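You operate a simulated robot arm through the tools that you are given. There is no shell and no other tool.

Carry out the task below with a simulated robot arm. There is one attempt and no reset: what you move stays moved.

Task
Give the copper cap from the pale board three strokes of plaster and stand it on the dark board.
Fine: shut the valve again, slider back to the middle, no plaster spilt.

Only the result counts: the job must be done as asked and must still hold three seconds after the hand-in. Knocking over, shifting, dropping, spilling or breaking anything else fails it. A push-on lid holds only when it is set on centred and level and pressed home; a screw cap is set on level and turned clockwise until tight.

Robot
A 7-joint arm with a fingered hand, fixed in place. Base frame: the origin is on the floor under the middle of its stand, x ahead of it, y to its left, z up; the work surface is at about z = 0.78. Units: m, rad, N and s.
With the tool pointing down near the work surface it reaches from about 0.2 to 0.8 m from the base axis. Its first joint turns from -2.897 to 2.897 rad. Payload 4.9 kg.
Tool frame: the origin (TCP) lies between the finger pads and is the grasp point; the fingertips stand 0.032 m ahead of it; z points along the fingers, y is the line along which they close. The gripper opens to 0.192 m; its body begins 0.089 m behind the TCP. The gripper is a hand of 3 fingers: y runs from the thumb to the fingers, the wrist lies at [0, 0, -0.267] in the tool frame.
Orientation is that of the tool frame in the base frame, as [roll, pitch, yaw] about the fixed x, y, z axes, in that order (R = Rz(yaw) Ry(pitch) Rx(roll)). With the fingers straight down and closing along the base's y, the tool's x points along the base's -x, its y along +y and its z along -z.

Tools
- The arm moves only by the tool nudge_tool. Its argument "steps" is a list that holds one entry, the list of rows, each a list of 6 numbers: the turn, a rotation vector about the tool's x, y, z in rad, then the shift along the tool's x, y, z in m. In form: [[[ax, ay, az, dx, dy, dz], ...]]. A call has 1 to 20 rows; each row is the pose to reach, as a shift and turn from the pose commanded when the call began, along the tool's axes at that moment. Each row takes 0.2 s and may step no farther than 0.05 m and 0.15 rad from the row before; otherwise, the whole call is refused. Where a pose cannot be reached the arm comes as near as it can. A force on the tool above 50 N (or 10 N above the force at the start of the call, whichever is more), or a blocked arm, ends the call early, and 0.2 s more pass. In this call time passes only in rows, and 0.2 s behind the last. It gives the time, the measured TCP pose, the force on the tool (base axes), the opening and the grip force at its end, in the units of the frame above (readings bear some noise), with the torque about the TCP (base axes, N m) and any sound that the robot's microphone picked up.
- Cameras (640 x 400 px; columns grow to the right, rows downward): "scene" is fixed at [0.3987, 0.5001, 1.5134]; the picture's right is [-0.96, -0.27, 0.00], its down [-0.18, 0.62, -0.77] and it looks along [0.21, -0.74, -0.64] (base axes); focal length 290 px, centre (320, 200). "wrist" rides on the gripper at [0.08, -0.046, -0.113] in the tool frame; the picture's right is [0.50, 0.87, 0.00], its down [-0.67, 0.39, -0.63] and it looks along [-0.55, 0.32, 0.78] (tool axes); focal length 226 px, centre (320, 200). There is no depth. A picture from a camera that has moved, and an enlarged one, comes with that camera's place and axes in the base frame and with its lens.
- capture(camera): a new picture of that camera. The clock stands still meanwhile.
- finger_targets(finger1, finger2, thumb_bend): sets how far each is bent, from 0 (flat) to 1 (curled in); at 0.3 the hand is open as for a grip, at 0.7 the pads meet at the TCP. One left out holds its place. A second passes; each finger stops where it meets its share of the squeeze, and holds until it gets a number again. It is the only way to open and close the hand. It gives what a move gives, with no picture; readings hold the bend of each and the force on the fingers (four entries, about 0 where the hand has none), thumb and palm.
- inspect(camera, box): a new picture of the part [left, top, right, bottom] of that camera's present view, enlarged. The clock stands still meanwhile.
- hand_in(): hands the job in; it is judged then, once.

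Places have to be worked out from the pictures, the camera data and where the tool is seen. Open the gripper and draw the arm clear of the work before you hand the job in, unless the task says otherwise.

The tools are called after ">>>" by a JSON object that holds its "name" and its "arguments". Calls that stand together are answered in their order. nudge_tool: Moves the arm, as the interface text tells. Its arguments: {"type":"object","properties":{"steps":{"type":"array","items":{"type":"array","items":{"type":"array","items":{"type":"number"}}}}},"required":["steps"]} The other tools are called the same way: finger_targets (finger1, finger2, thumb_bend) moves the fingers one by one; capture (camera) takes a picture; inspect (camera, box) takes an enlarged picture of a part of a camera's view; hand_in () hands the job in.

At the start:

```text
clock: 0.0
eef_pos: [0.4206, -0.1972, 1.2689]
orientation: [-3.14, 0.002, -3.141]
force: [0.4, 0.3, 0.0]
moment: [0.0, 0.02, 0.01]
grip_width: 0.1918
finger_force: 0.0
shape: jaw
bend: [0.3, 0.3, 0.3]
finger forces: [0.0, 0.0, 0.0, 0.1, 0.0, 0.0]
```

scene: 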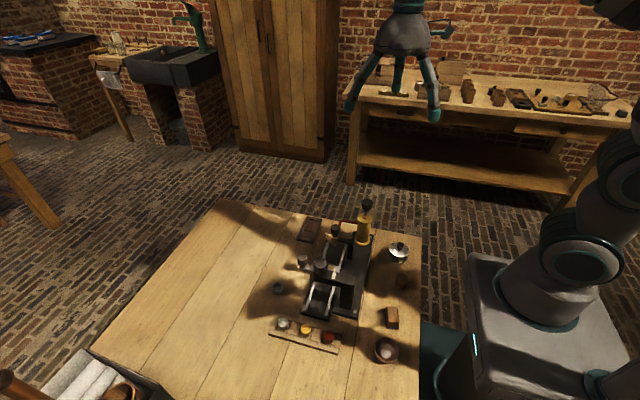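
wrist: 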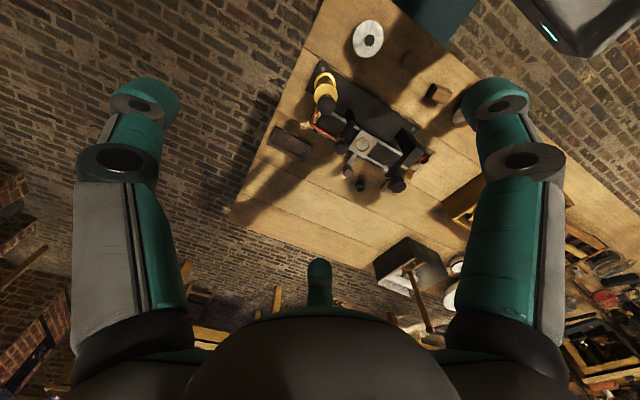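

I start by enlarging the scene view around the table to see the machine, boards and caps.

>>> {"name": "inspect", "arguments": {"camera": "scene", "box": [260, 190, 420, 290]}}

>>> {"name": "inspect", "arguments": {"camera": "scene", "box": [260, 270, 420, 370]}}

>>> {"name": "inspect", "arguments": {"camera": "wrist", "box": [220, 0, 480, 260]}}

```text
4.00 times, centred on (340, 240) of scene
camera zoom: at [0.3987, 0.5001, 1.5134], right [-0.96, -0.27, 0.0], down [-0.18, 0.62, -0.77], along [0.21, -0.74, -0.64], focal length 1158 px, centre (240, 40)
```

zoom: 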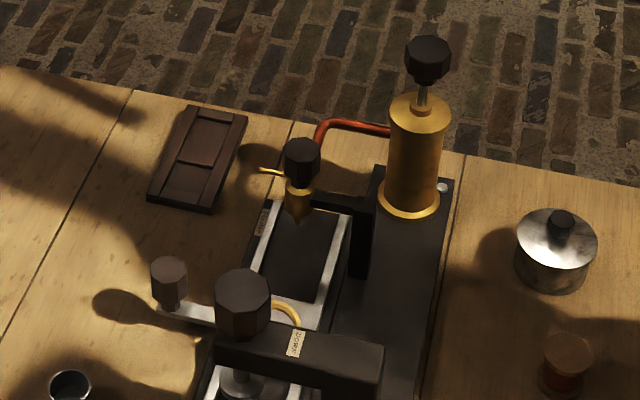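

```text
4.00 times, centred on (340, 320) of scene
camera zoom: at [0.3987, 0.5001, 1.5134], right [-0.96, -0.27, 0.0], down [-0.18, 0.62, -0.77], along [0.21, -0.74, -0.64], focal length 1158 px, centre (240, -280)
```

zoom: 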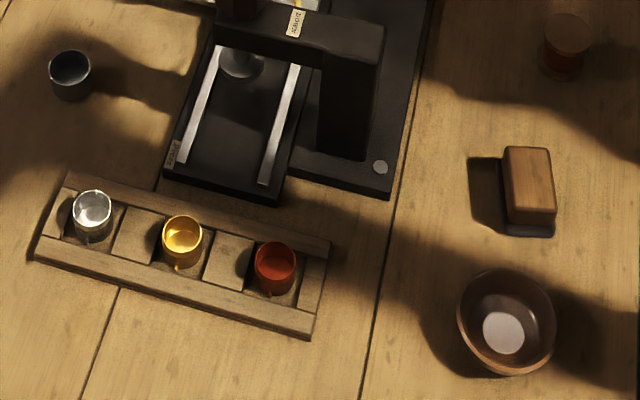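

```text
1.54 times, centred on (350, 130) of wrist
camera zoom: at [0.3395, -0.2433, 1.3817], right [-0.5, 0.87, 0.0], down [0.67, 0.39, 0.63], along [0.55, 0.32, -0.77], focal length 348 px, centre (274, 308)
```

zoom: 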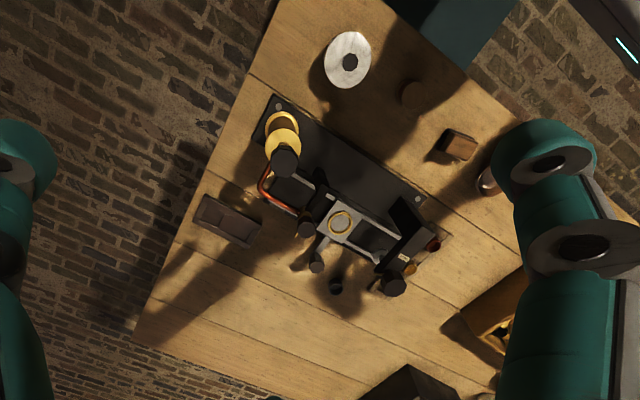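

The scene shows a filling machine with a brass pump, a nozzle with a knob, a slide and a second station, plus a pale board with three caps and a dark board at the back. I enlarge the parts further to read the labels.

>>> {"name": "inspect", "arguments": {"camera": "scene", "box": [310, 220, 360, 252]}}

>>> {"name": "inspect", "arguments": {"camera": "scene", "box": [290, 250, 360, 294]}}

>>> {"name": "inspect", "arguments": {"camera": "scene", "box": [330, 195, 380, 227]}}

>>> {"name": "inspect", "arguments": {"camera": "scene", "box": [265, 310, 345, 360]}}

>>> {"name": "inspect", "arguments": {"camera": "scene", "box": [290, 280, 370, 330]}}

>>> {"name": "inspect", "arguments": {"camera": "scene", "box": [290, 210, 340, 250]}}

```text
12.50 times, centred on (335, 236) of scene
camera zoom: at [0.3987, 0.5001, 1.5134], right [-0.96, -0.27, 0.0], down [-0.18, 0.62, -0.77], along [0.21, -0.74, -0.64], focal length 3620 px, centre (132, -250)
```

zoom: 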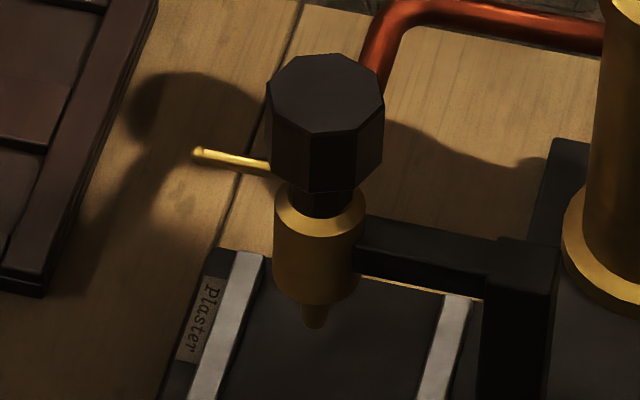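

```text
9.09 times, centred on (325, 272) of scene
camera zoom: at [0.3987, 0.5001, 1.5134], right [-0.96, -0.27, 0.0], down [-0.18, 0.62, -0.77], along [0.21, -0.74, -0.64], focal length 2633 px, centre (274, -454)
```

zoom: 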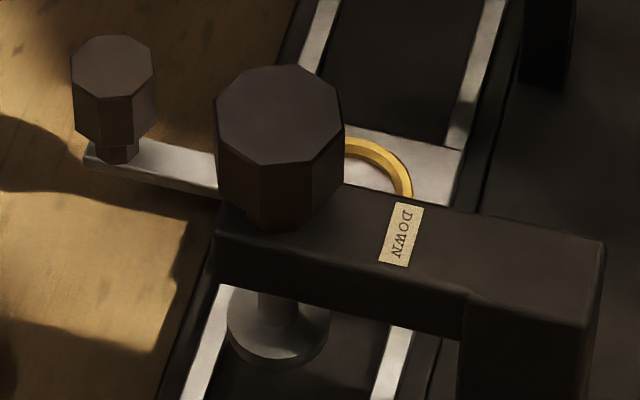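

```text
12.50 times, centred on (355, 211) of scene
camera zoom: at [0.3987, 0.5001, 1.5134], right [-0.96, -0.27, 0.0], down [-0.18, 0.62, -0.77], along [0.21, -0.74, -0.64], focal length 3620 px, centre (-118, 62)
```

zoom: 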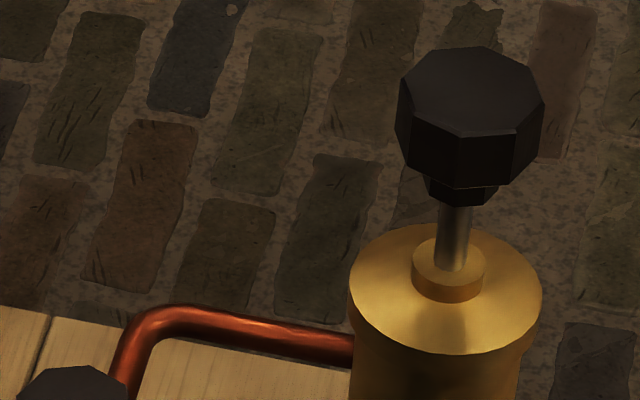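

```text
8.00 times, centred on (305, 335) of scene
camera zoom: at [0.3987, 0.5001, 1.5134], right [-0.96, -0.27, 0.0], down [-0.18, 0.62, -0.77], along [0.21, -0.74, -0.64], focal length 2317 px, centre (440, -880)
```

zoom: 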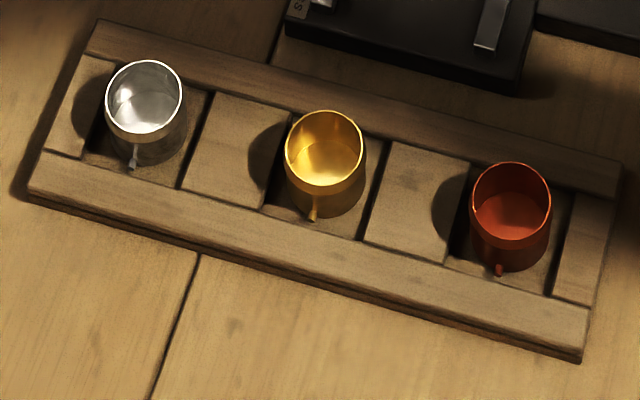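

```text
8.00 times, centred on (330, 305) of scene
camera zoom: at [0.3987, 0.5001, 1.5134], right [-0.96, -0.27, 0.0], down [-0.18, 0.62, -0.77], along [0.21, -0.74, -0.64], focal length 2317 px, centre (240, -640)
```

zoom: 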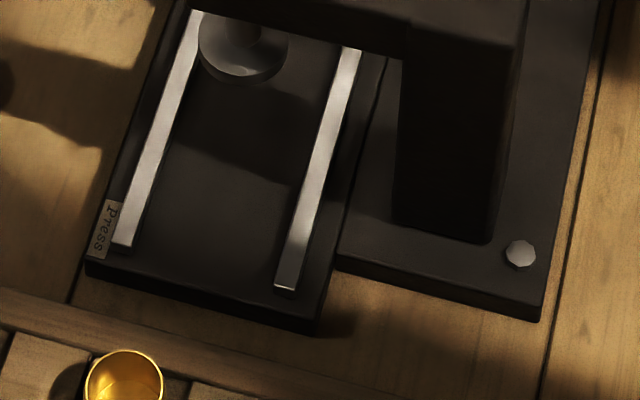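

```text
10.00 times, centred on (315, 230) of scene
camera zoom: at [0.3987, 0.5001, 1.5134], right [-0.96, -0.27, 0.0], down [-0.18, 0.62, -0.77], along [0.21, -0.74, -0.64], focal length 2896 px, centre (370, -100)
```

zoom: 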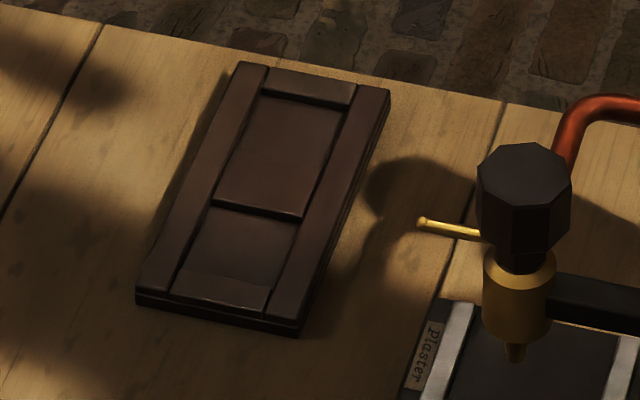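

The labels read "Plaster" at the nozzle end and "Press" at the other end. Before going near anything, I'll try a half-closed hand in the free air to learn the finger geometry.

>>> {"name": "finger_targets", "arguments": {"finger1": 0.55, "finger2": 0.55, "thumb_bend": 0.55}}

>>> {"name": "capture", "arguments": {"camera": "wrist"}}

>>> {"name": "inspect", "arguments": {"camera": "scene", "box": [320, 0, 480, 130]}}

```text
clock: 1.0
eef_pos: [0.42, -0.1982, 1.2685]
orientation: [3.139, 0.0, -3.141]
force: [-0.8, -0.2, 0.0]
moment: [0.03, 0.01, -0.01]
grip_width: 0.0636
finger_force: 0.0
shape: fingers
bend: [0.55, 0.55, 0.55]
finger forces: [0.0, 0.0, 0.1, 0.1, 0.1, 0.0]
```

```text
taken
camera wrist: at [0.3395, -0.2433, 1.3817], right [-0.5, 0.87, 0.0], down [0.67, 0.39, 0.63], along [0.55, 0.32, -0.77], focal length 226 px, centre (320, 200)
```

wrist: 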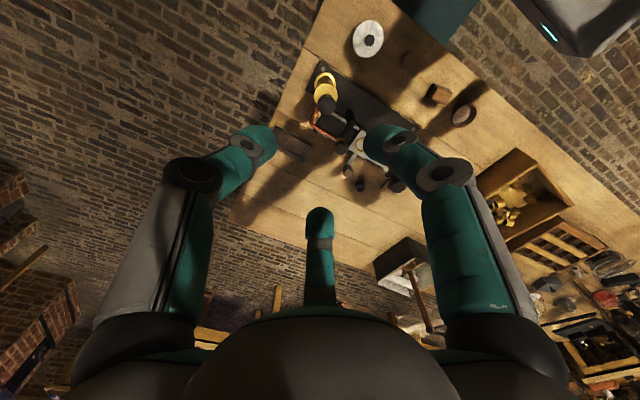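

```text
3.08 times, centred on (400, 65) of scene
camera zoom: at [0.3987, 0.5001, 1.5134], right [-0.96, -0.27, 0.0], down [-0.18, 0.62, -0.77], along [0.21, -0.74, -0.64], focal length 891 px, centre (74, 615)
```

zoom: 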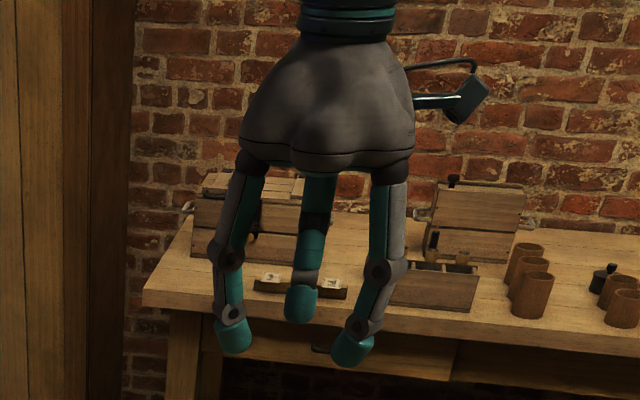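

At 0.55 the opening is 0.064 m and the three fingers close concentrically. I close fully to 0.7 to see the closed shape.

>>> {"name": "finger_targets", "arguments": {"finger1": 0.7, "finger2": 0.7, "thumb_bend": 0.7}}

>>> {"name": "capture", "arguments": {"camera": "wrist"}}

>>> {"name": "inspect", "arguments": {"camera": "scene", "box": [320, 0, 480, 130]}}

```text
clock: 2.0
eef_pos: [0.42, -0.1984, 1.268]
orientation: [-3.141, 0.002, 3.141]
force: [-0.7, 0.3, -0.6]
moment: [0.01, 0.03, 0.03]
grip_width: 0.0036
finger_force: 0.0
shape: fingers
bend: [0.69, 0.69, 0.7]
finger forces: [0.0, 0.0, 0.1, 0.0, 0.0, 0.1]
```

```text
taken
camera wrist: at [0.3395, -0.2433, 1.3817], right [-0.5, 0.87, 0.0], down [0.67, 0.39, 0.63], along [0.55, 0.32, -0.77], focal length 226 px, centre (320, 200)
```

wrist: 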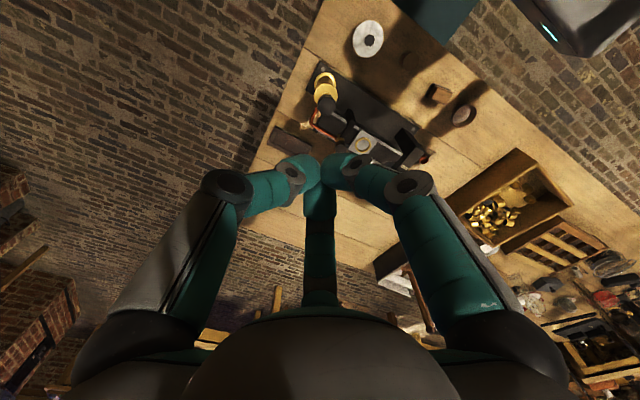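

```text
3.08 times, centred on (400, 65) of scene
camera zoom: at [0.3987, 0.5001, 1.5134], right [-0.96, -0.27, 0.0], down [-0.18, 0.62, -0.77], along [0.21, -0.74, -0.64], focal length 891 px, centre (74, 615)
```

zoom: 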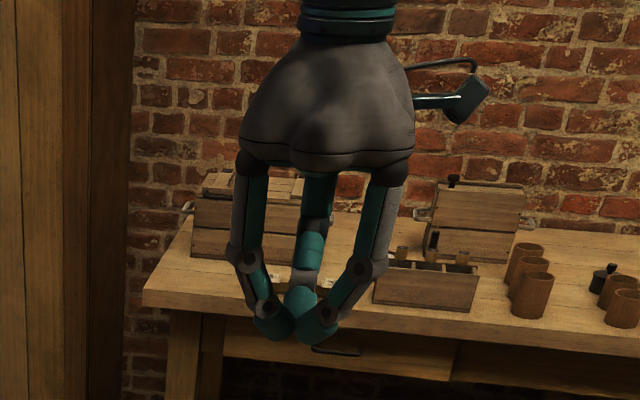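

The closed hand meets at the TCP. I open it again and lower the arm to view the machine from above and nearer.

>>> {"name": "finger_targets", "arguments": {"finger1": 0.3, "finger2": 0.3, "thumb_bend": 0.3}}

>>> {"name": "nudge_tool", "arguments": {"steps": [[[0, 0, 0, 0.01, 0.03, 0.034], [0, 0, 0, 0.02, 0.06, 0.068], [0, 0, 0, 0.03, 0.09, 0.1], [0, 0, 0, 0.03, 0.12, 0.12], [0, 0, 0, 0.03, 0.12, 0.12]]]}}

>>> {"name": "capture", "arguments": {"camera": "wrist"}}

>>> {"name": "inspect", "arguments": {"camera": "wrist", "box": [200, 0, 480, 175]}}

```text
clock: 3.0
eef_pos: [0.4214, -0.1988, 1.2676]
orientation: [3.14, 0.001, -3.141]
force: [-0.1, -0.9, 0.5]
moment: [0.01, 0.01, -0.01]
grip_width: 0.1674
finger_force: 0.0
shape: fingers
bend: [0.3, 0.3, 0.3]
finger forces: [0.0, 0.0, 0.1, 0.1, 0.0, 0.1]
```

```text
clock: 4.2
eef_pos: [0.3907, -0.0797, 1.1478]
orientation: [-3.141, 0.004, -3.14]
force: [-0.7, 0.9, 0.9]
moment: [-0.01, 0.03, 0.01]
grip_width: 0.1679
finger_force: 0.1
shape: fingers
bend: [0.3, 0.3, 0.3]
finger forces: [0.1, 0.0, 0.1, 0.0, 0.1, 0.0]
```

```text
taken
camera wrist: at [0.31, -0.125, 1.2616], right [-0.5, 0.87, 0.0], down [0.67, 0.39, 0.63], along [0.55, 0.32, -0.77], focal length 226 px, centre (320, 200)
```

wrist: 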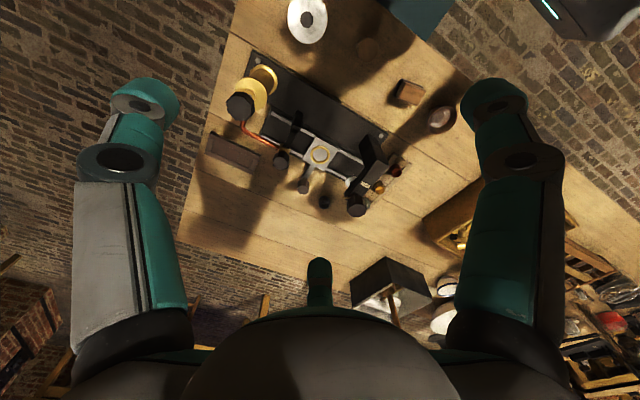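

```text
2.29 times, centred on (340, 88) of wrist
camera zoom: at [0.31, -0.125, 1.2616], right [-0.5, 0.87, 0.0], down [0.67, 0.39, 0.63], along [0.55, 0.32, -0.77], focal length 517 px, centre (274, 457)
```

zoom: 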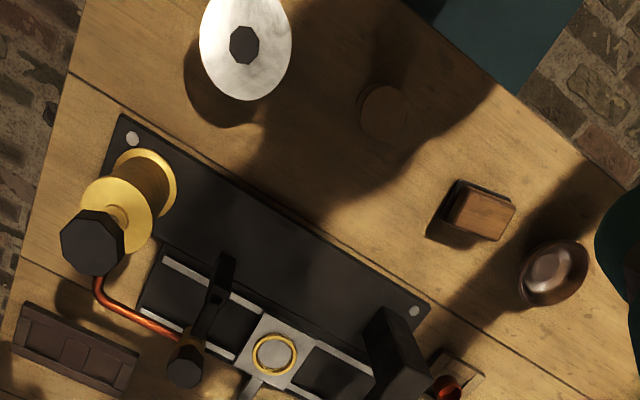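

The wrist view shows the slide plate with its gold ring near (0.52, 0, 0.81). I move a bit lower for a sharper view of the slide, knobs and boards.

>>> {"name": "nudge_tool", "arguments": {"steps": [[[0, 0, 0, -0.01, 0.02, 0.04], [0, 0, 0, -0.02, 0.04, 0.08], [0, 0, 0, -0.02, 0.06, 0.11], [0, 0, 0, -0.02, 0.06, 0.11]]]}}

>>> {"name": "capture", "arguments": {"camera": "wrist"}}

>>> {"name": "inspect", "arguments": {"camera": "wrist", "box": [190, 20, 350, 120]}}

>>> {"name": "inspect", "arguments": {"camera": "wrist", "box": [280, 80, 440, 180]}}

```text
clock: 5.2
eef_pos: [0.4091, -0.0163, 1.0404]
orientation: [-3.141, 0.006, 3.142]
force: [-0.3, 0.5, -0.4]
moment: [0.0, -0.01, 0.0]
grip_width: 0.168
finger_force: 0.0
shape: fingers
bend: [0.3, 0.3, 0.3]
finger forces: [0.1, 0.1, 0.1, 0.1, 0.1, 0.0]
```

```text
taken
camera wrist: at [0.3288, -0.0619, 1.1537], right [-0.5, 0.87, 0.0], down [0.67, 0.39, 0.63], along [0.55, 0.32, -0.77], focal length 226 px, centre (320, 200)
```

wrist: 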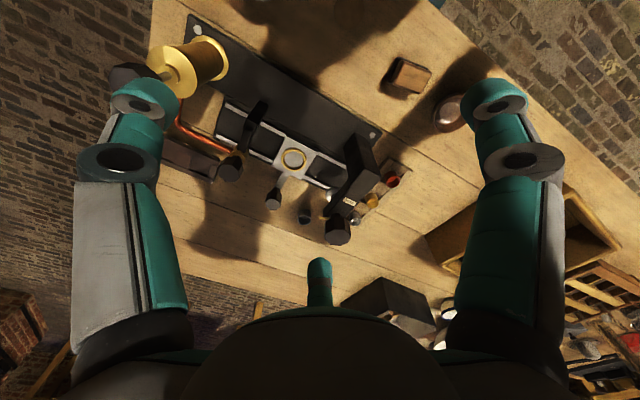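

```text
4.00 times, centred on (270, 70) of wrist
camera zoom: at [0.3288, -0.0619, 1.1537], right [-0.5, 0.87, 0.0], down [0.67, 0.39, 0.63], along [0.55, 0.32, -0.77], focal length 904 px, centre (520, 720)
```

zoom: 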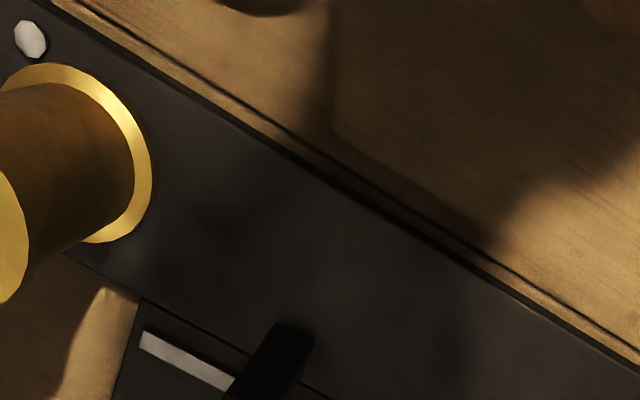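

```text
4.00 times, centred on (360, 130) of wrist
camera zoom: at [0.3288, -0.0619, 1.1537], right [-0.5, 0.87, 0.0], down [0.67, 0.39, 0.63], along [0.55, 0.32, -0.77], focal length 904 px, centre (160, 480)
```

zoom: 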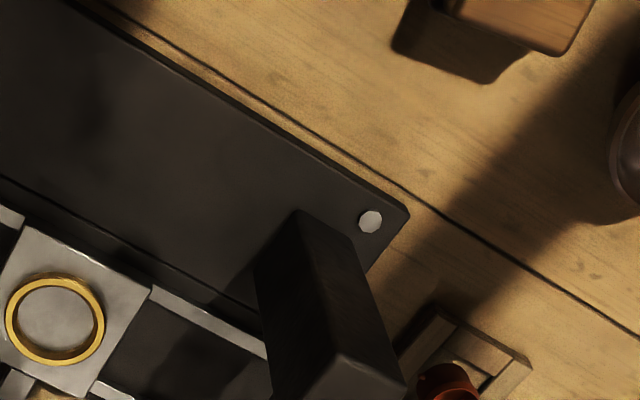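

The ring is clearly visible from here. I'll enlarge the nozzle, handle and dark-board regions in this same view.

>>> {"name": "inspect", "arguments": {"camera": "wrist", "box": [200, 110, 360, 210]}}

>>> {"name": "inspect", "arguments": {"camera": "wrist", "box": [140, 100, 260, 190]}}

>>> {"name": "inspect", "arguments": {"camera": "wrist", "box": [280, 140, 440, 250]}}

```text
4.00 times, centred on (280, 160) of wrist
camera zoom: at [0.3288, -0.0619, 1.1537], right [-0.5, 0.87, 0.0], down [0.67, 0.39, 0.63], along [0.55, 0.32, -0.77], focal length 904 px, centre (480, 360)
```

zoom: 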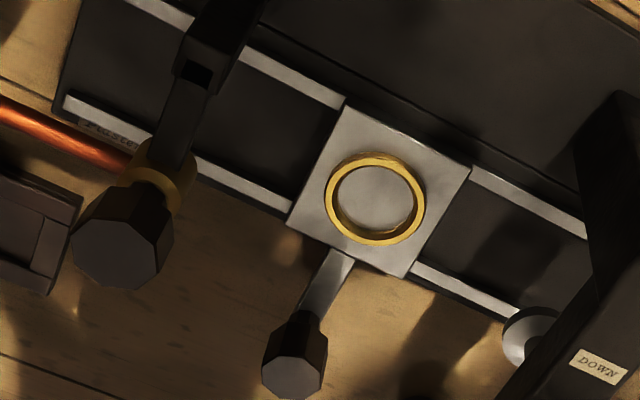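

```text
4.44 times, centred on (200, 145) of wrist
camera zoom: at [0.3288, -0.0619, 1.1537], right [-0.5, 0.87, 0.0], down [0.67, 0.39, 0.63], along [0.55, 0.32, -0.77], focal length 1005 px, centre (853, 444)
```

zoom: 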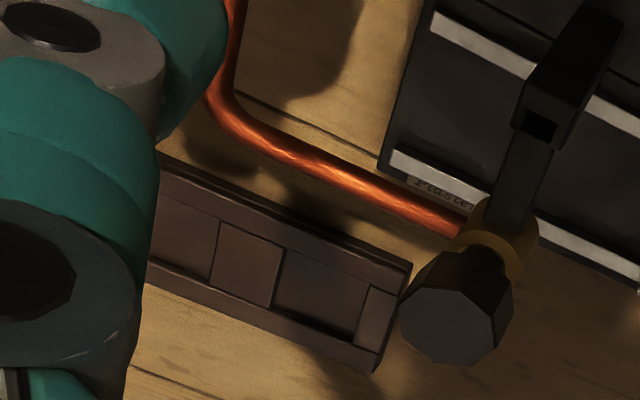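

```text
3.64 times, centred on (360, 195) of wrist
camera zoom: at [0.3288, -0.0619, 1.1537], right [-0.5, 0.87, 0.0], down [0.67, 0.39, 0.63], along [0.55, 0.32, -0.77], focal length 822 px, centre (174, 218)
```

zoom: 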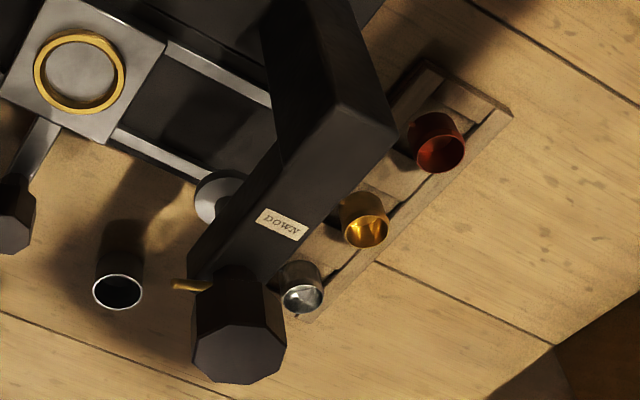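

Triangulating both views: ring centre ≈ (0.518, -0.005, 0.808), valve knob ≈ (0.518, -0.082, top 0.914), pump knob ≈ (0.445, -0.169, top 0.955), slide handle ≈ (0.597, -0.004, top 0.843), copper cap ≈ (0.469, 0.177, rim 0.807). To fit the hand between nozzle and press I want one finger toward -x and the camera on the +x side, so I turn the tool in free air by 150° and check that it is reachable.

>>> {"name": "nudge_tool", "arguments": {"steps": [[[0, 0, -0.14, 0, 0, -0.02], [0, 0, -0.28, 0, 0, -0.04], [0, 0, -0.42, 0, 0, -0.04], [0, 0, -0.56, 0, 0, -0.04], [0, 0, -0.7, 0, 0, -0.04], [0, 0, -0.84, 0, 0, -0.04], [0, 0, -0.98, 0, 0, -0.04], [0, 0, -1.12, 0, 0, -0.04], [0, 0, -1.26, 0, 0, -0.04], [0, 0, -1.4, 0, 0, -0.04], [0, 0, -1.54, 0, 0, -0.04], [0, 0, -1.68, 0, 0, -0.04], [0, 0, -1.82, 0, 0, -0.04], [0, 0, -1.96, 0, 0, -0.04], [0, 0, -2.1, 0, 0, -0.04], [0, 0, -2.24, 0, 0, -0.04], [0, 0, -2.38, 0, 0, -0.04], [0, 0, -2.5, 0, 0, -0.04], [0, 0, -2.618, 0, 0, -0.04]]]}}

>>> {"name": "capture", "arguments": {"camera": "wrist"}}

>>> {"name": "capture", "arguments": {"camera": "scene"}}

```text
clock: 9.2
eef_pos: [0.2787, 0.2135, 1.075]
orientation: [-3.126, -0.123, -0.667]
force: [-0.1, 0.6, -0.3]
moment: [-0.03, -0.01, -0.02]
grip_width: 0.1682
finger_force: 0.1
shape: fingers
bend: [0.3, 0.3, 0.3]
finger forces: [0.1, 0.0, 0.0, 0.0, 0.0, 0.1]
out of reach, approached as far as the arm can: row 12, 13, 14, 15, 16, 17, 18, 19
```

```text
taken
camera wrist: at [0.3569, 0.2088, 1.1975], right [-0.14, -0.99, 0.05], down [-0.83, 0.15, 0.54], along [-0.54, 0.04, -0.84], focal length 226 px, centre (320, 200)
```

wrist: 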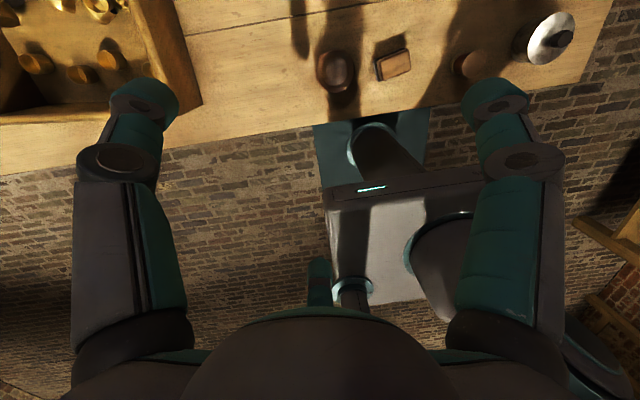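

```text
taken
```

scene: 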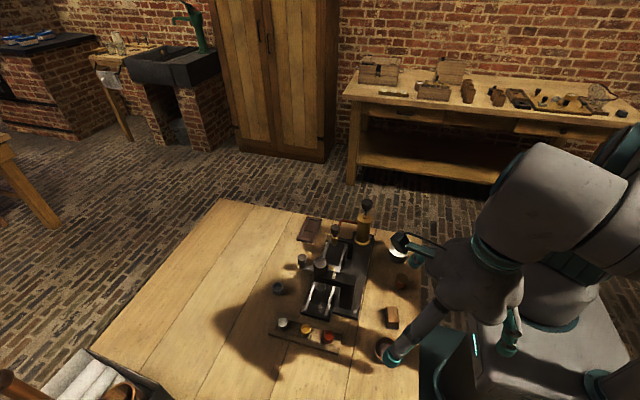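

The turn beyond about 90° in that direction exceeds a joint limit and the arm drifted aside (nothing touched). I turn back the other way in free air and check where the arm goes.

>>> {"name": "nudge_tool", "arguments": {"steps": [[[0, 0, 0.14, 0, 0, 0], [0, 0, 0.28, 0, 0, 0], [0, 0, 0.42, 0, 0, 0], [0, 0, 0.56, 0, 0, 0], [0, 0, 0.7, 0, 0, 0], [0, 0, 0.84, 0, 0, 0], [0, 0, 0.98, 0, 0, 0], [0, 0, 1.12, 0, 0, 0], [0, 0, 1.26, 0, 0, 0], [0, 0, 1.4, 0, 0, 0]]]}}

```text
clock: 11.4
eef_pos: [0.2808, 0.2071, 1.089]
orientation: [-3.02, -0.007, -2.07]
force: [-0.1, 0.3, -0.2]
moment: [-0.04, -0.03, 0.01]
grip_width: 0.1682
finger_force: 0.1
shape: fingers
bend: [0.3, 0.3, 0.3]
finger forces: [0.0, 0.0, 0.0, 0.0, 0.0, 0.0]
```

The reference is now the reached pose, tilted by 0.12 rad. I level the tool, move it back over free space, then wind the wrist the other way round.

>>> {"name": "nudge_tool", "arguments": {"steps": [[[-0.06, 0, 0, 0.014, -0.039, 0], [-0.12, 0, 0, 0.028, -0.079, 0], [-0.12, 0, 0, 0.043, -0.118, 0], [-0.12, 0, 0, 0.057, -0.158, 0], [-0.12, 0, 0, 0.071, -0.197, 0], [-0.12, 0, 0, 0.071, -0.197, 0]]]}}

>>> {"name": "nudge_tool", "arguments": {"steps": [[[0, 0, 0.14, 0, 0, 0], [0, 0, 0.28, 0, 0, 0], [0, 0, 0.42, 0, 0, 0], [0, 0, 0.56, 0, 0, 0], [0, 0, 0.7, 0, 0, 0], [0, 0, 0.84, 0, 0, 0], [0, 0, 0.98, 0, 0, 0], [0, 0, 1.12, 0, 0, 0], [0, 0, 1.26, 0, 0, 0], [0, 0, 1.4, 0, 0, 0], [0, 0, 1.54, 0, 0, 0], [0, 0, 1.68, 0, 0, 0], [0, 0, 1.82, 0, 0, 0], [0, 0, 1.96, 0, 0, 0], [0, 0, 2.1, 0, 0, 0], [0, 0, 2.24, 0, 0, 0], [0, 0, 2.38, 0, 0, 0], [0, 0, 2.52, 0, 0, 0], [0, 0, 2.66, 0, 0, 0]]]}}

```text
clock: 12.8
eef_pos: [0.4226, 0.0533, 1.1176]
orientation: [-3.141, -0.007, -2.067]
force: [0.8, 0.4, 0.1]
moment: [-0.01, 0.01, 0.0]
grip_width: 0.1684
finger_force: 0.0
shape: fingers
bend: [0.3, 0.3, 0.3]
finger forces: [0.1, 0.0, 0.1, 0.0, 0.0, 0.0]
```

```text
clock: 16.8
eef_pos: [0.4199, 0.0519, 1.1122]
orientation: [-3.141, 0.006, 1.553]
force: [0.3, 0.4, -0.9]
moment: [-0.02, 0.04, -0.01]
grip_width: 0.1682
finger_force: 0.0
shape: fingers
bend: [0.3, 0.3, 0.3]
finger forces: [0.0, 0.1, 0.1, 0.0, 0.0, 0.1]
```

The wrist turns freely this way. I take a picture from this new viewpoint before going on.

>>> {"name": "capture", "arguments": {"camera": "wrist"}}

>>> {"name": "inspect", "arguments": {"camera": "wrist", "box": [200, 60, 440, 210]}}

```text
taken
camera wrist: at [0.3758, 0.1335, 1.2265], right [0.87, 0.48, 0.0], down [0.38, -0.67, 0.64], along [0.31, -0.56, -0.77], focal length 226 px, centre (320, 200)
```

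wrist: 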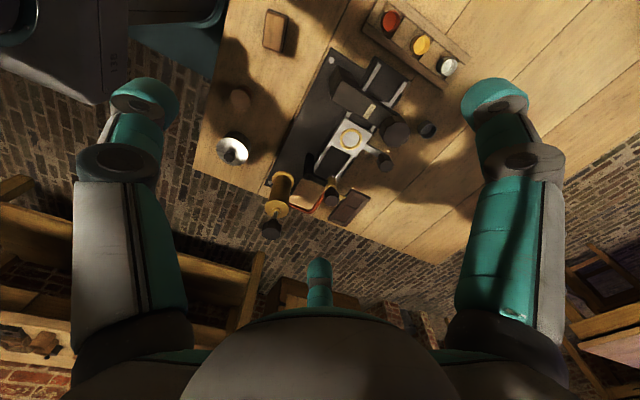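

```text
2.67 times, centred on (320, 135) of wrist
camera zoom: at [0.3758, 0.1335, 1.2265], right [0.87, 0.48, 0.0], down [0.38, -0.67, 0.64], along [0.31, -0.56, -0.77], focal length 603 px, centre (320, 373)
```

zoom: 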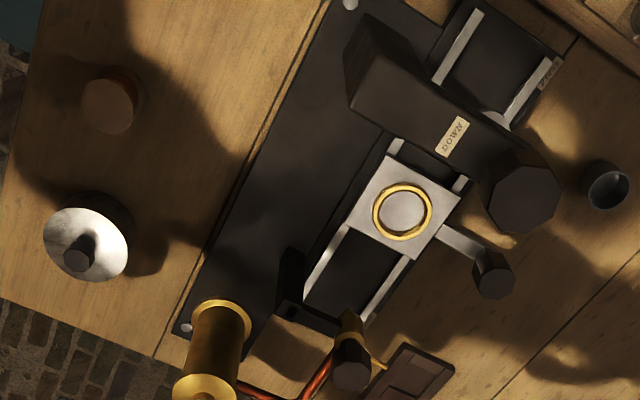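

The machine is again clear; the valve's brass pin points along +x. I continue winding to the wanted yaw of about -30°.

>>> {"name": "nudge_tool", "arguments": {"steps": [[[0, 0, 0.14, 0, 0, 0], [0, 0, 0.28, 0, 0, 0], [0, 0, 0.42, 0, 0, 0], [0, 0, 0.56, 0, 0, 0], [0, 0, 0.7, 0, 0, 0], [0, 0, 0.84, 0, 0, 0], [0, 0, 0.98, 0, 0, 0], [0, 0, 1.12, 0, 0, 0], [0, 0, 1.26, 0, 0, 0], [0, 0, 1.4, 0, 0, 0], [0, 0, 1.54, 0, 0, 0], [0, 0, 1.68, 0, 0, 0], [0, 0, 1.82, 0, 0, 0], [0, 0, 1.96, 0, 0, 0], [0, 0, 2.077, 0, 0, 0]]]}}

>>> {"name": "capture", "arguments": {"camera": "wrist"}}

```text
clock: 20.0
eef_pos: [0.42, 0.0511, 1.1136]
orientation: [3.136, -0.001, -0.524]
force: [0.6, 0.4, -0.1]
moment: [0.0, -0.01, -0.02]
grip_width: 0.1682
finger_force: 0.0
shape: fingers
bend: [0.3, 0.3, 0.3]
finger forces: [0.0, 0.1, 0.0, 0.0, 0.1, 0.0]
```

```text
taken
camera wrist: at [0.5122, 0.0534, 1.2274], right [0.0, -1.0, 0.01], down [-0.77, 0.0, 0.63], along [-0.63, 0.0, -0.77], focal length 226 px, centre (320, 200)
```

wrist: 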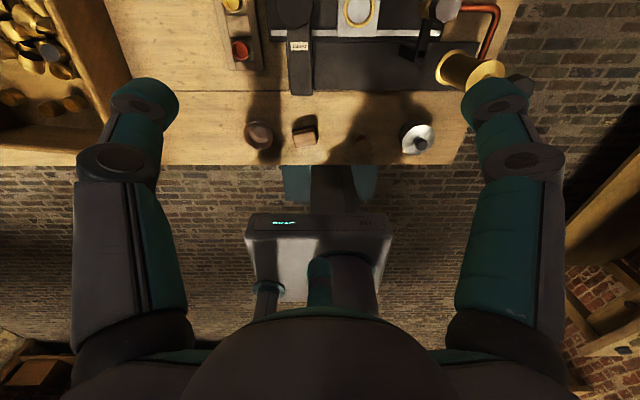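

Yaw -30° is reachable. I zoom hard on the copper cap and its pocket with the fixed camera to see the nub, the rail heights and the cap's size.

>>> {"name": "inspect", "arguments": {"camera": "scene", "box": [316, 326, 340, 341]}}

>>> {"name": "inspect", "arguments": {"camera": "scene", "box": [294, 320, 318, 335]}}

>>> {"name": "inspect", "arguments": {"camera": "wrist", "box": [216, 0, 264, 75]}}

```text
16.00 times, centred on (328, 334) of scene
camera zoom: at [0.3987, 0.5001, 1.5134], right [-0.96, -0.27, 0.0], down [-0.18, 0.62, -0.77], along [0.21, -0.74, -0.64], focal length 4634 px, centre (192, -1936)
```

zoom: 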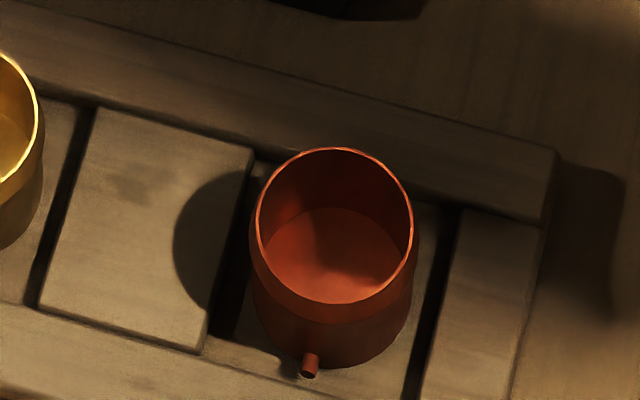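

```text
16.00 times, centred on (306, 328) of scene
camera zoom: at [0.3987, 0.5001, 1.5134], right [-0.96, -0.27, 0.0], down [-0.18, 0.62, -0.77], along [0.21, -0.74, -0.64], focal length 4634 px, centre (544, -1840)
```

zoom: 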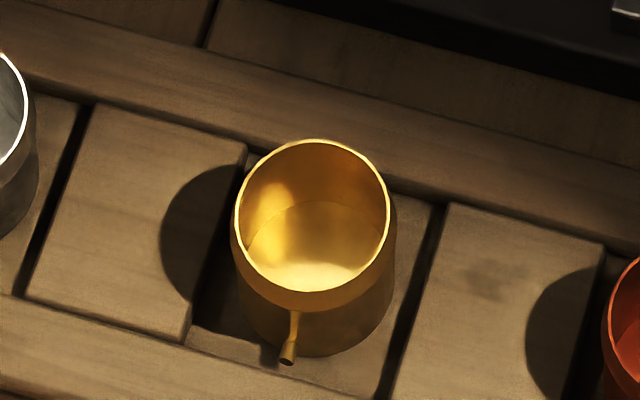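

```text
5.33 times, centred on (240, 38) of wrist
camera zoom: at [0.5122, 0.0534, 1.2274], right [0.0, -1.0, 0.01], down [-0.77, 0.0, 0.63], along [-0.63, 0.0, -0.77], focal length 1206 px, centre (747, 1067)
```

zoom: 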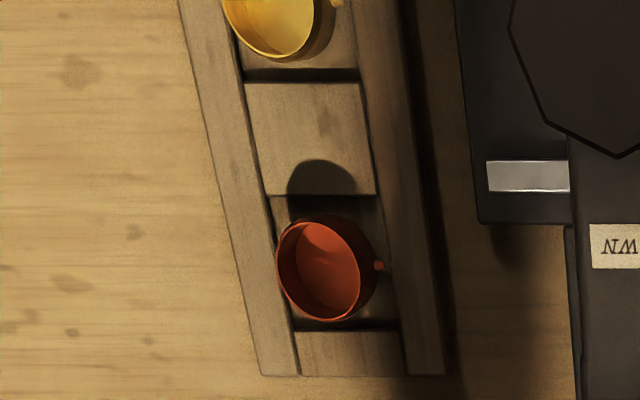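

The cap is 25 mm wide, rim at z ≈ 0.808, with two small pins low down on its ±y sides. Now I set the fingers to 0.6 here in free air to learn where the tips sit relative to the TCP.

>>> {"name": "finger_targets", "arguments": {"finger1": 0.6, "finger2": 0.6, "thumb_bend": 0.6}}

>>> {"name": "capture", "arguments": {"camera": "wrist"}}

>>> {"name": "inspect", "arguments": {"camera": "wrist", "box": [160, 100, 480, 300]}}

>>> {"name": "capture", "arguments": {"camera": "scene"}}

```text
clock: 21.0
eef_pos: [0.42, 0.0517, 1.1137]
orientation: [3.135, -0.003, -0.522]
force: [-0.4, -0.7, 0.2]
moment: [0.02, -0.02, -0.03]
grip_width: 0.0425
finger_force: 0.0
shape: fingers
bend: [0.6, 0.6, 0.6]
finger forces: [0.0, 0.1, 0.0, 0.1, 0.0, 0.0]
```

```text
taken
camera wrist: at [0.5122, 0.0536, 1.2273], right [0.0, -1.0, 0.01], down [-0.77, 0.0, 0.63], along [-0.63, -0.01, -0.77], focal length 226 px, centre (320, 200)
```

wrist: 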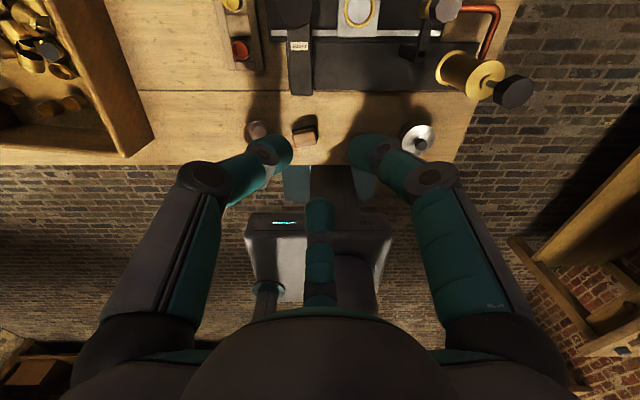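

```text
2.00 times, centred on (320, 200) of wrist
camera zoom: at [0.5122, 0.0536, 1.2273], right [0.0, -1.0, 0.01], down [-0.77, 0.0, 0.63], along [-0.63, -0.01, -0.77], focal length 452 px, centre (320, 200)
```

zoom: 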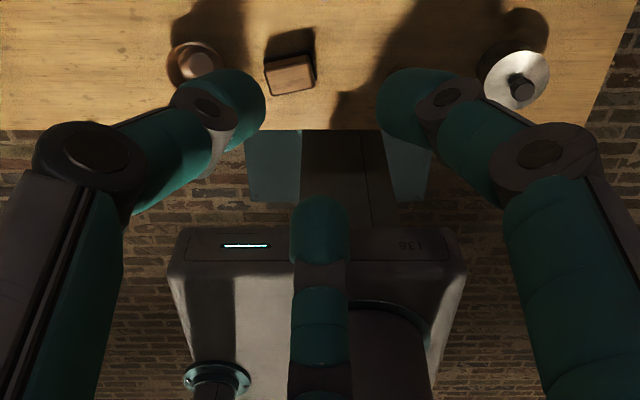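

```text
taken
```

scene: 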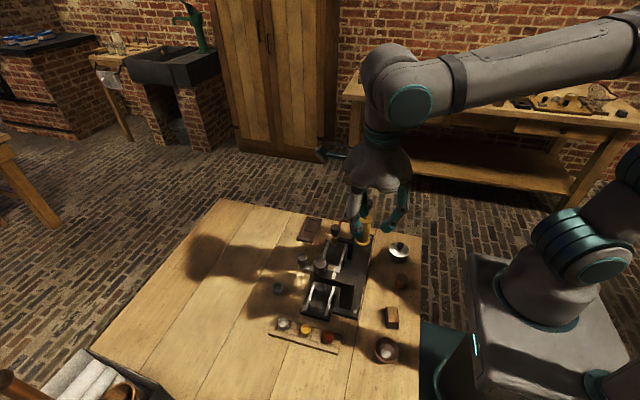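

The tips at 0.6 bend seem to reach about 0.03 m beyond the TCP. I check this with the fixed camera by enlarging the hand.

>>> {"name": "inspect", "arguments": {"camera": "scene", "box": [320, 130, 432, 250]}}

>>> {"name": "inspect", "arguments": {"camera": "wrist", "box": [240, 120, 400, 220]}}

```text
3.33 times, centred on (376, 190) of scene
camera zoom: at [0.3987, 0.5001, 1.5134], right [-0.96, -0.27, 0.0], down [-0.18, 0.62, -0.77], along [0.21, -0.74, -0.64], focal length 966 px, centre (133, 233)
```

zoom: 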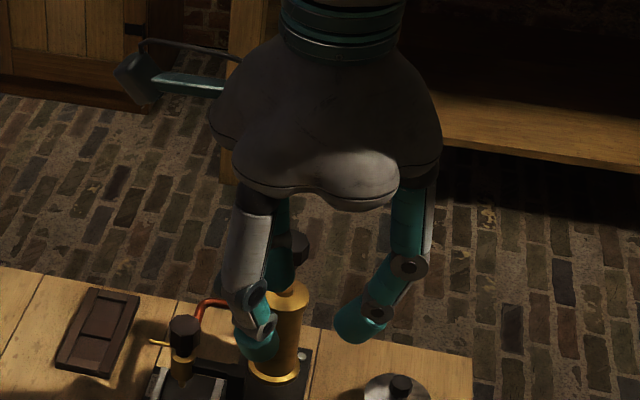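

```text
4.00 times, centred on (320, 170) of wrist
camera zoom: at [0.5122, 0.0536, 1.2273], right [0.0, -1.0, 0.01], down [-0.77, 0.0, 0.63], along [-0.63, -0.01, -0.77], focal length 904 px, centre (320, 320)
```

zoom: 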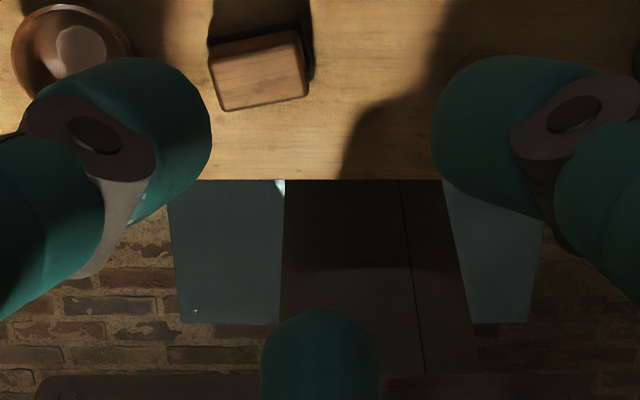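

The inner tip contact lies about 0.022 m and the tip bottom about 0.035 m below the TCP; the pale board's rails are at 0.789. I open to 0.57 and go vertically above the copper cap at (0.469, 0.178), stopping at z = 0.90 to check alignment.

>>> {"name": "finger_targets", "arguments": {"finger1": 0.56, "finger2": 0.56, "thumb_bend": 0.56}}

>>> {"name": "nudge_tool", "arguments": {"steps": [[[0, 0, 0, -0.007, -0.0446, 0], [0, 0, 0, -0.014, -0.0892, 0], [0, 0, 0, -0.0207, -0.1339, 0], [0, 0, 0, -0.0207, -0.1339, 0.045], [0, 0, 0, -0.0207, -0.1339, 0.09], [0, 0, 0, -0.0207, -0.1339, 0.135], [0, 0, 0, -0.0207, -0.1339, 0.18], [0, 0, 0, -0.0207, -0.1339, 0.2137], [0, 0, 0, -0.0207, -0.1339, 0.2137]]]}}

>>> {"name": "inspect", "arguments": {"camera": "wrist", "box": [200, 80, 440, 230]}}

>>> {"name": "inspect", "arguments": {"camera": "scene", "box": [260, 230, 420, 360]}}

```text
clock: 22.0
eef_pos: [0.4215, 0.0517, 1.1138]
orientation: [3.138, -0.001, -0.523]
force: [0.2, -0.7, 0.9]
moment: [0.01, -0.04, 0.0]
grip_width: 0.0581
finger_force: 0.1
shape: fingers
bend: [0.56, 0.56, 0.56]
finger forces: [0.1, 0.0, 0.0, 0.0, 0.0, 0.0]
```

```text
clock: 24.0
eef_pos: [0.4676, 0.1766, 0.9007]
orientation: [3.137, -0.002, -0.522]
force: [-0.2, 0.0, -0.2]
moment: [0.01, -0.05, -0.01]
grip_width: 0.0586
finger_force: 0.1
shape: fingers
bend: [0.56, 0.56, 0.56]
finger forces: [0.0, 0.0, 0.1, 0.0, 0.1, 0.0]
```

```text
2.67 times, centred on (320, 155) of wrist
camera zoom: at [0.56, 0.1783, 1.015], right [0.0, -1.0, 0.01], down [-0.77, 0.0, 0.63], along [-0.63, -0.01, -0.77], focal length 603 px, centre (320, 320)
```

zoom: 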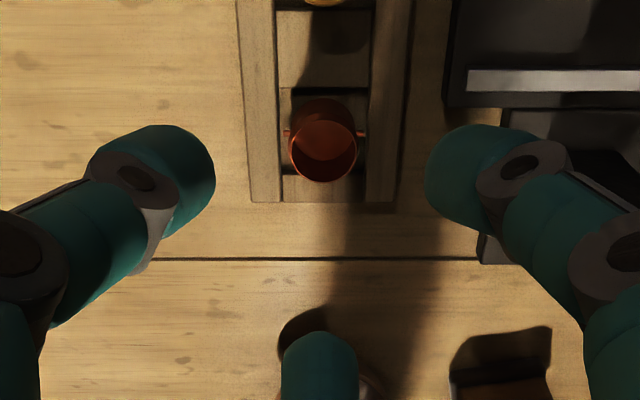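

```text
3.08 times, centred on (340, 295) of scene
camera zoom: at [0.3987, 0.5001, 1.5134], right [-0.96, -0.27, 0.0], down [-0.18, 0.62, -0.77], along [0.21, -0.74, -0.64], focal length 891 px, centre (258, -92)
```

zoom: 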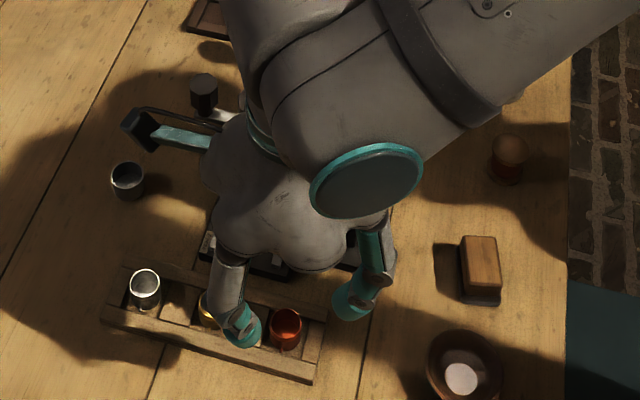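

The fingers straddle the cap as planned. I zoom in on the cap between the fingers to get its offset from the TCP line precisely.

>>> {"name": "inspect", "arguments": {"camera": "wrist", "box": [296, 115, 344, 160]}}

```text
8.89 times, centred on (320, 138) of wrist
camera zoom: at [0.56, 0.1783, 1.015], right [0.0, -1.0, 0.01], down [-0.77, 0.0, 0.63], along [-0.63, -0.01, -0.77], focal length 2009 px, centre (320, 756)
```

zoom: 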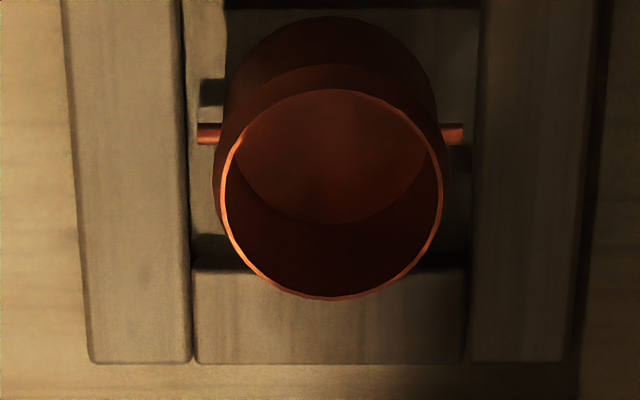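

The cap axis is at about (0.469, 0.176), 2 mm off the hand axis. I correct this and descend to z ≈ 0.84 with the fingers still open, then look again.

>>> {"name": "nudge_tool", "arguments": {"steps": [[[0, 0, 0, 0.0023, 0.0004, 0.02], [0, 0, 0, 0.0023, 0.0004, 0.04], [0, 0, 0, 0.0023, 0.0004, 0.06], [0, 0, 0, 0.0023, 0.0004, 0.06]]]}}

>>> {"name": "inspect", "arguments": {"camera": "wrist", "box": [200, 80, 440, 230]}}

>>> {"name": "inspect", "arguments": {"camera": "scene", "box": [290, 300, 354, 350]}}

```text
clock: 25.0
eef_pos: [0.4706, 0.1761, 0.8388]
orientation: [3.136, -0.001, -0.52]
force: [-0.1, 0.2, -0.1]
moment: [0.0, -0.01, 0.0]
grip_width: 0.0581
finger_force: 0.2
shape: fingers
bend: [0.56, 0.56, 0.56]
finger forces: [0.0, 0.1, 0.0, 0.1, 0.0, 0.0]
```

```text
2.67 times, centred on (320, 155) of wrist
camera zoom: at [0.5632, 0.1771, 0.9536], right [0.0, -1.0, 0.01], down [-0.77, 0.0, 0.63], along [-0.63, -0.01, -0.77], focal length 603 px, centre (320, 320)
```

zoom: 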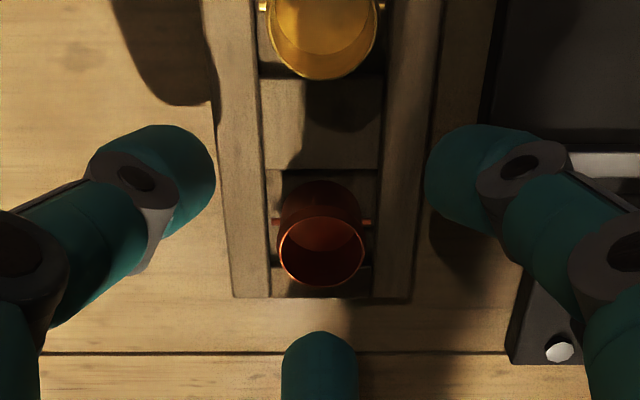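

```text
8.00 times, centred on (322, 325) of scene
camera zoom: at [0.3987, 0.5001, 1.5134], right [-0.96, -0.27, 0.0], down [-0.18, 0.62, -0.77], along [0.21, -0.74, -0.64], focal length 2317 px, centre (304, -800)
```

zoom: 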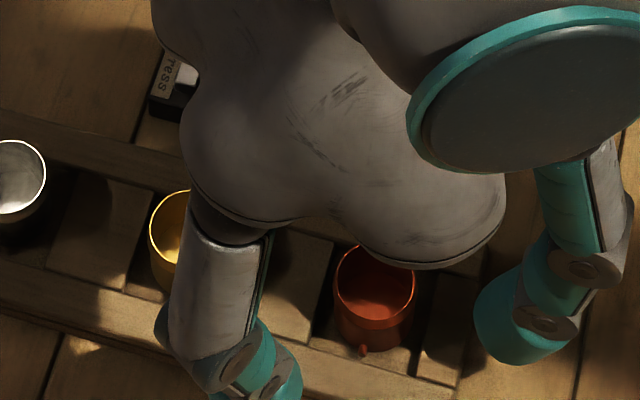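

The cap is centred within 1 mm. I lower another 10 mm and check the fingertip clearance above the rails.

>>> {"name": "nudge_tool", "arguments": {"steps": [[[0, 0, 0, -0.001, 0.0007, 0.005], [0, 0, 0, -0.001, 0.0007, 0.01], [0, 0, 0, -0.001, 0.0007, 0.01]]]}}

>>> {"name": "inspect", "arguments": {"camera": "scene", "box": [300, 310, 364, 360]}}

>>> {"name": "inspect", "arguments": {"camera": "wrist", "box": [200, 80, 440, 230]}}

```text
clock: 25.8
eef_pos: [0.4709, 0.1746, 0.8303]
orientation: [3.135, -0.003, -0.524]
force: [0.3, 1.3, 0.6]
moment: [0.0, -0.05, -0.04]
grip_width: 0.0585
finger_force: 0.0
shape: fingers
bend: [0.56, 0.56, 0.56]
finger forces: [0.0, 0.0, 0.0, 0.0, 0.0, 0.0]
```

```text
8.00 times, centred on (332, 335) of scene
camera zoom: at [0.3987, 0.5001, 1.5134], right [-0.96, -0.27, 0.0], down [-0.18, 0.62, -0.77], along [0.21, -0.74, -0.64], focal length 2317 px, centre (224, -880)
```

zoom: 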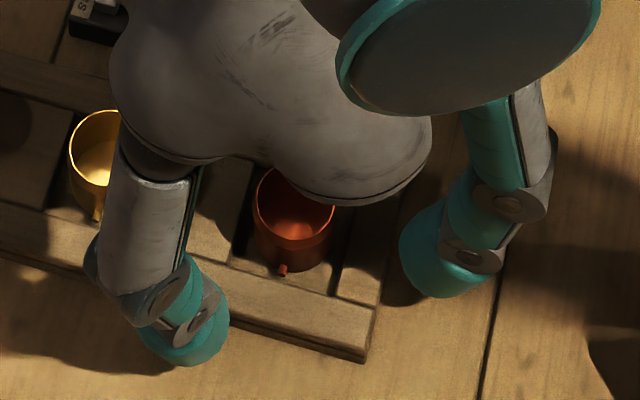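

```text
2.67 times, centred on (320, 155) of wrist
camera zoom: at [0.5614, 0.176, 0.9436], right [0.0, -1.0, 0.01], down [-0.77, 0.0, 0.63], along [-0.63, -0.01, -0.77], focal length 603 px, centre (320, 320)
```

zoom: 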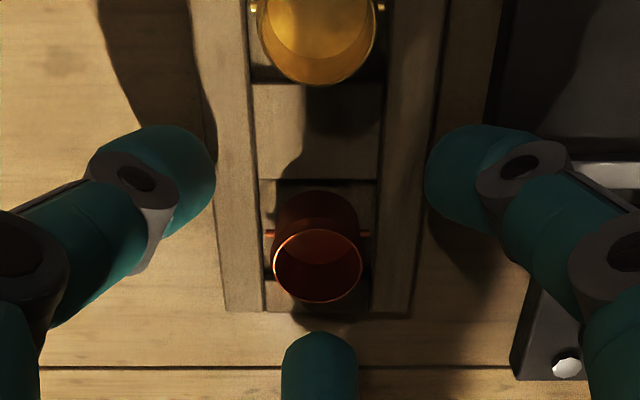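

The hand axis is on the cap within 1 mm and the tips look a few millimetres above rail level. I close in stages, first to 0.62, and check the clearance before gripping.

>>> {"name": "finger_targets", "arguments": {"finger1": 0.62, "finger2": 0.62, "thumb_bend": 0.62}}

>>> {"name": "inspect", "arguments": {"camera": "scene", "box": [300, 310, 364, 360]}}

>>> {"name": "inspect", "arguments": {"camera": "wrist", "box": [240, 110, 400, 210]}}

```text
clock: 26.8
eef_pos: [0.4698, 0.1739, 0.8306]
orientation: [3.137, -0.003, -0.519]
force: [-0.4, 2.8, -0.9]
moment: [0.1, 0.02, 0.13]
grip_width: 0.0462
finger_force: 4.8
shape: fingers
bend: [0.59, 0.62, 0.6]
finger forces: [2.8, 0.5, 0.0, 0.0, 6.3, 0.1]
```

```text
8.00 times, centred on (332, 335) of scene
camera zoom: at [0.3987, 0.5001, 1.5134], right [-0.96, -0.27, 0.0], down [-0.18, 0.62, -0.77], along [0.21, -0.74, -0.64], focal length 2317 px, centre (224, -880)
```

zoom: 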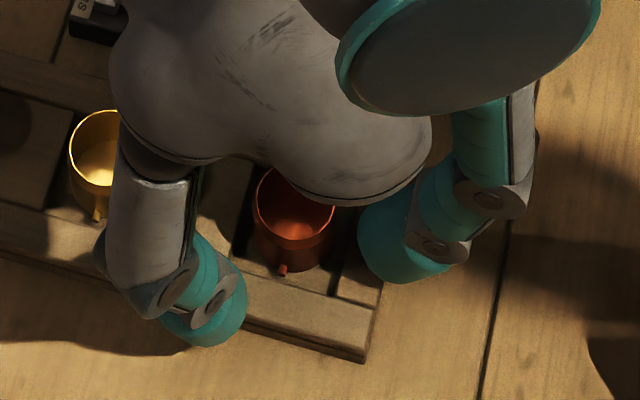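

```text
4.00 times, centred on (320, 160) of wrist
camera zoom: at [0.5614, 0.1761, 0.9437], right [0.0, -1.0, 0.01], down [-0.77, 0.0, 0.63], along [-0.63, -0.01, -0.77], focal length 904 px, centre (320, 360)
```

zoom: 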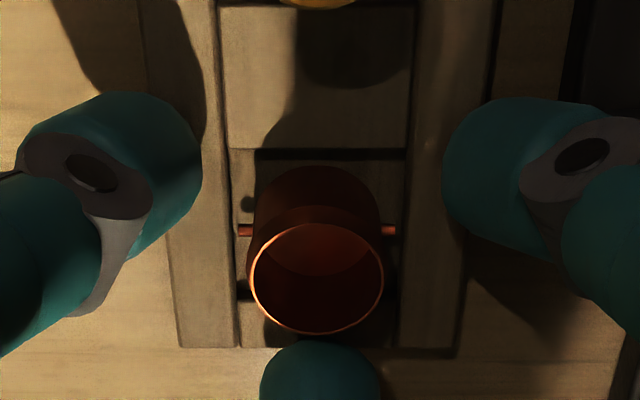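

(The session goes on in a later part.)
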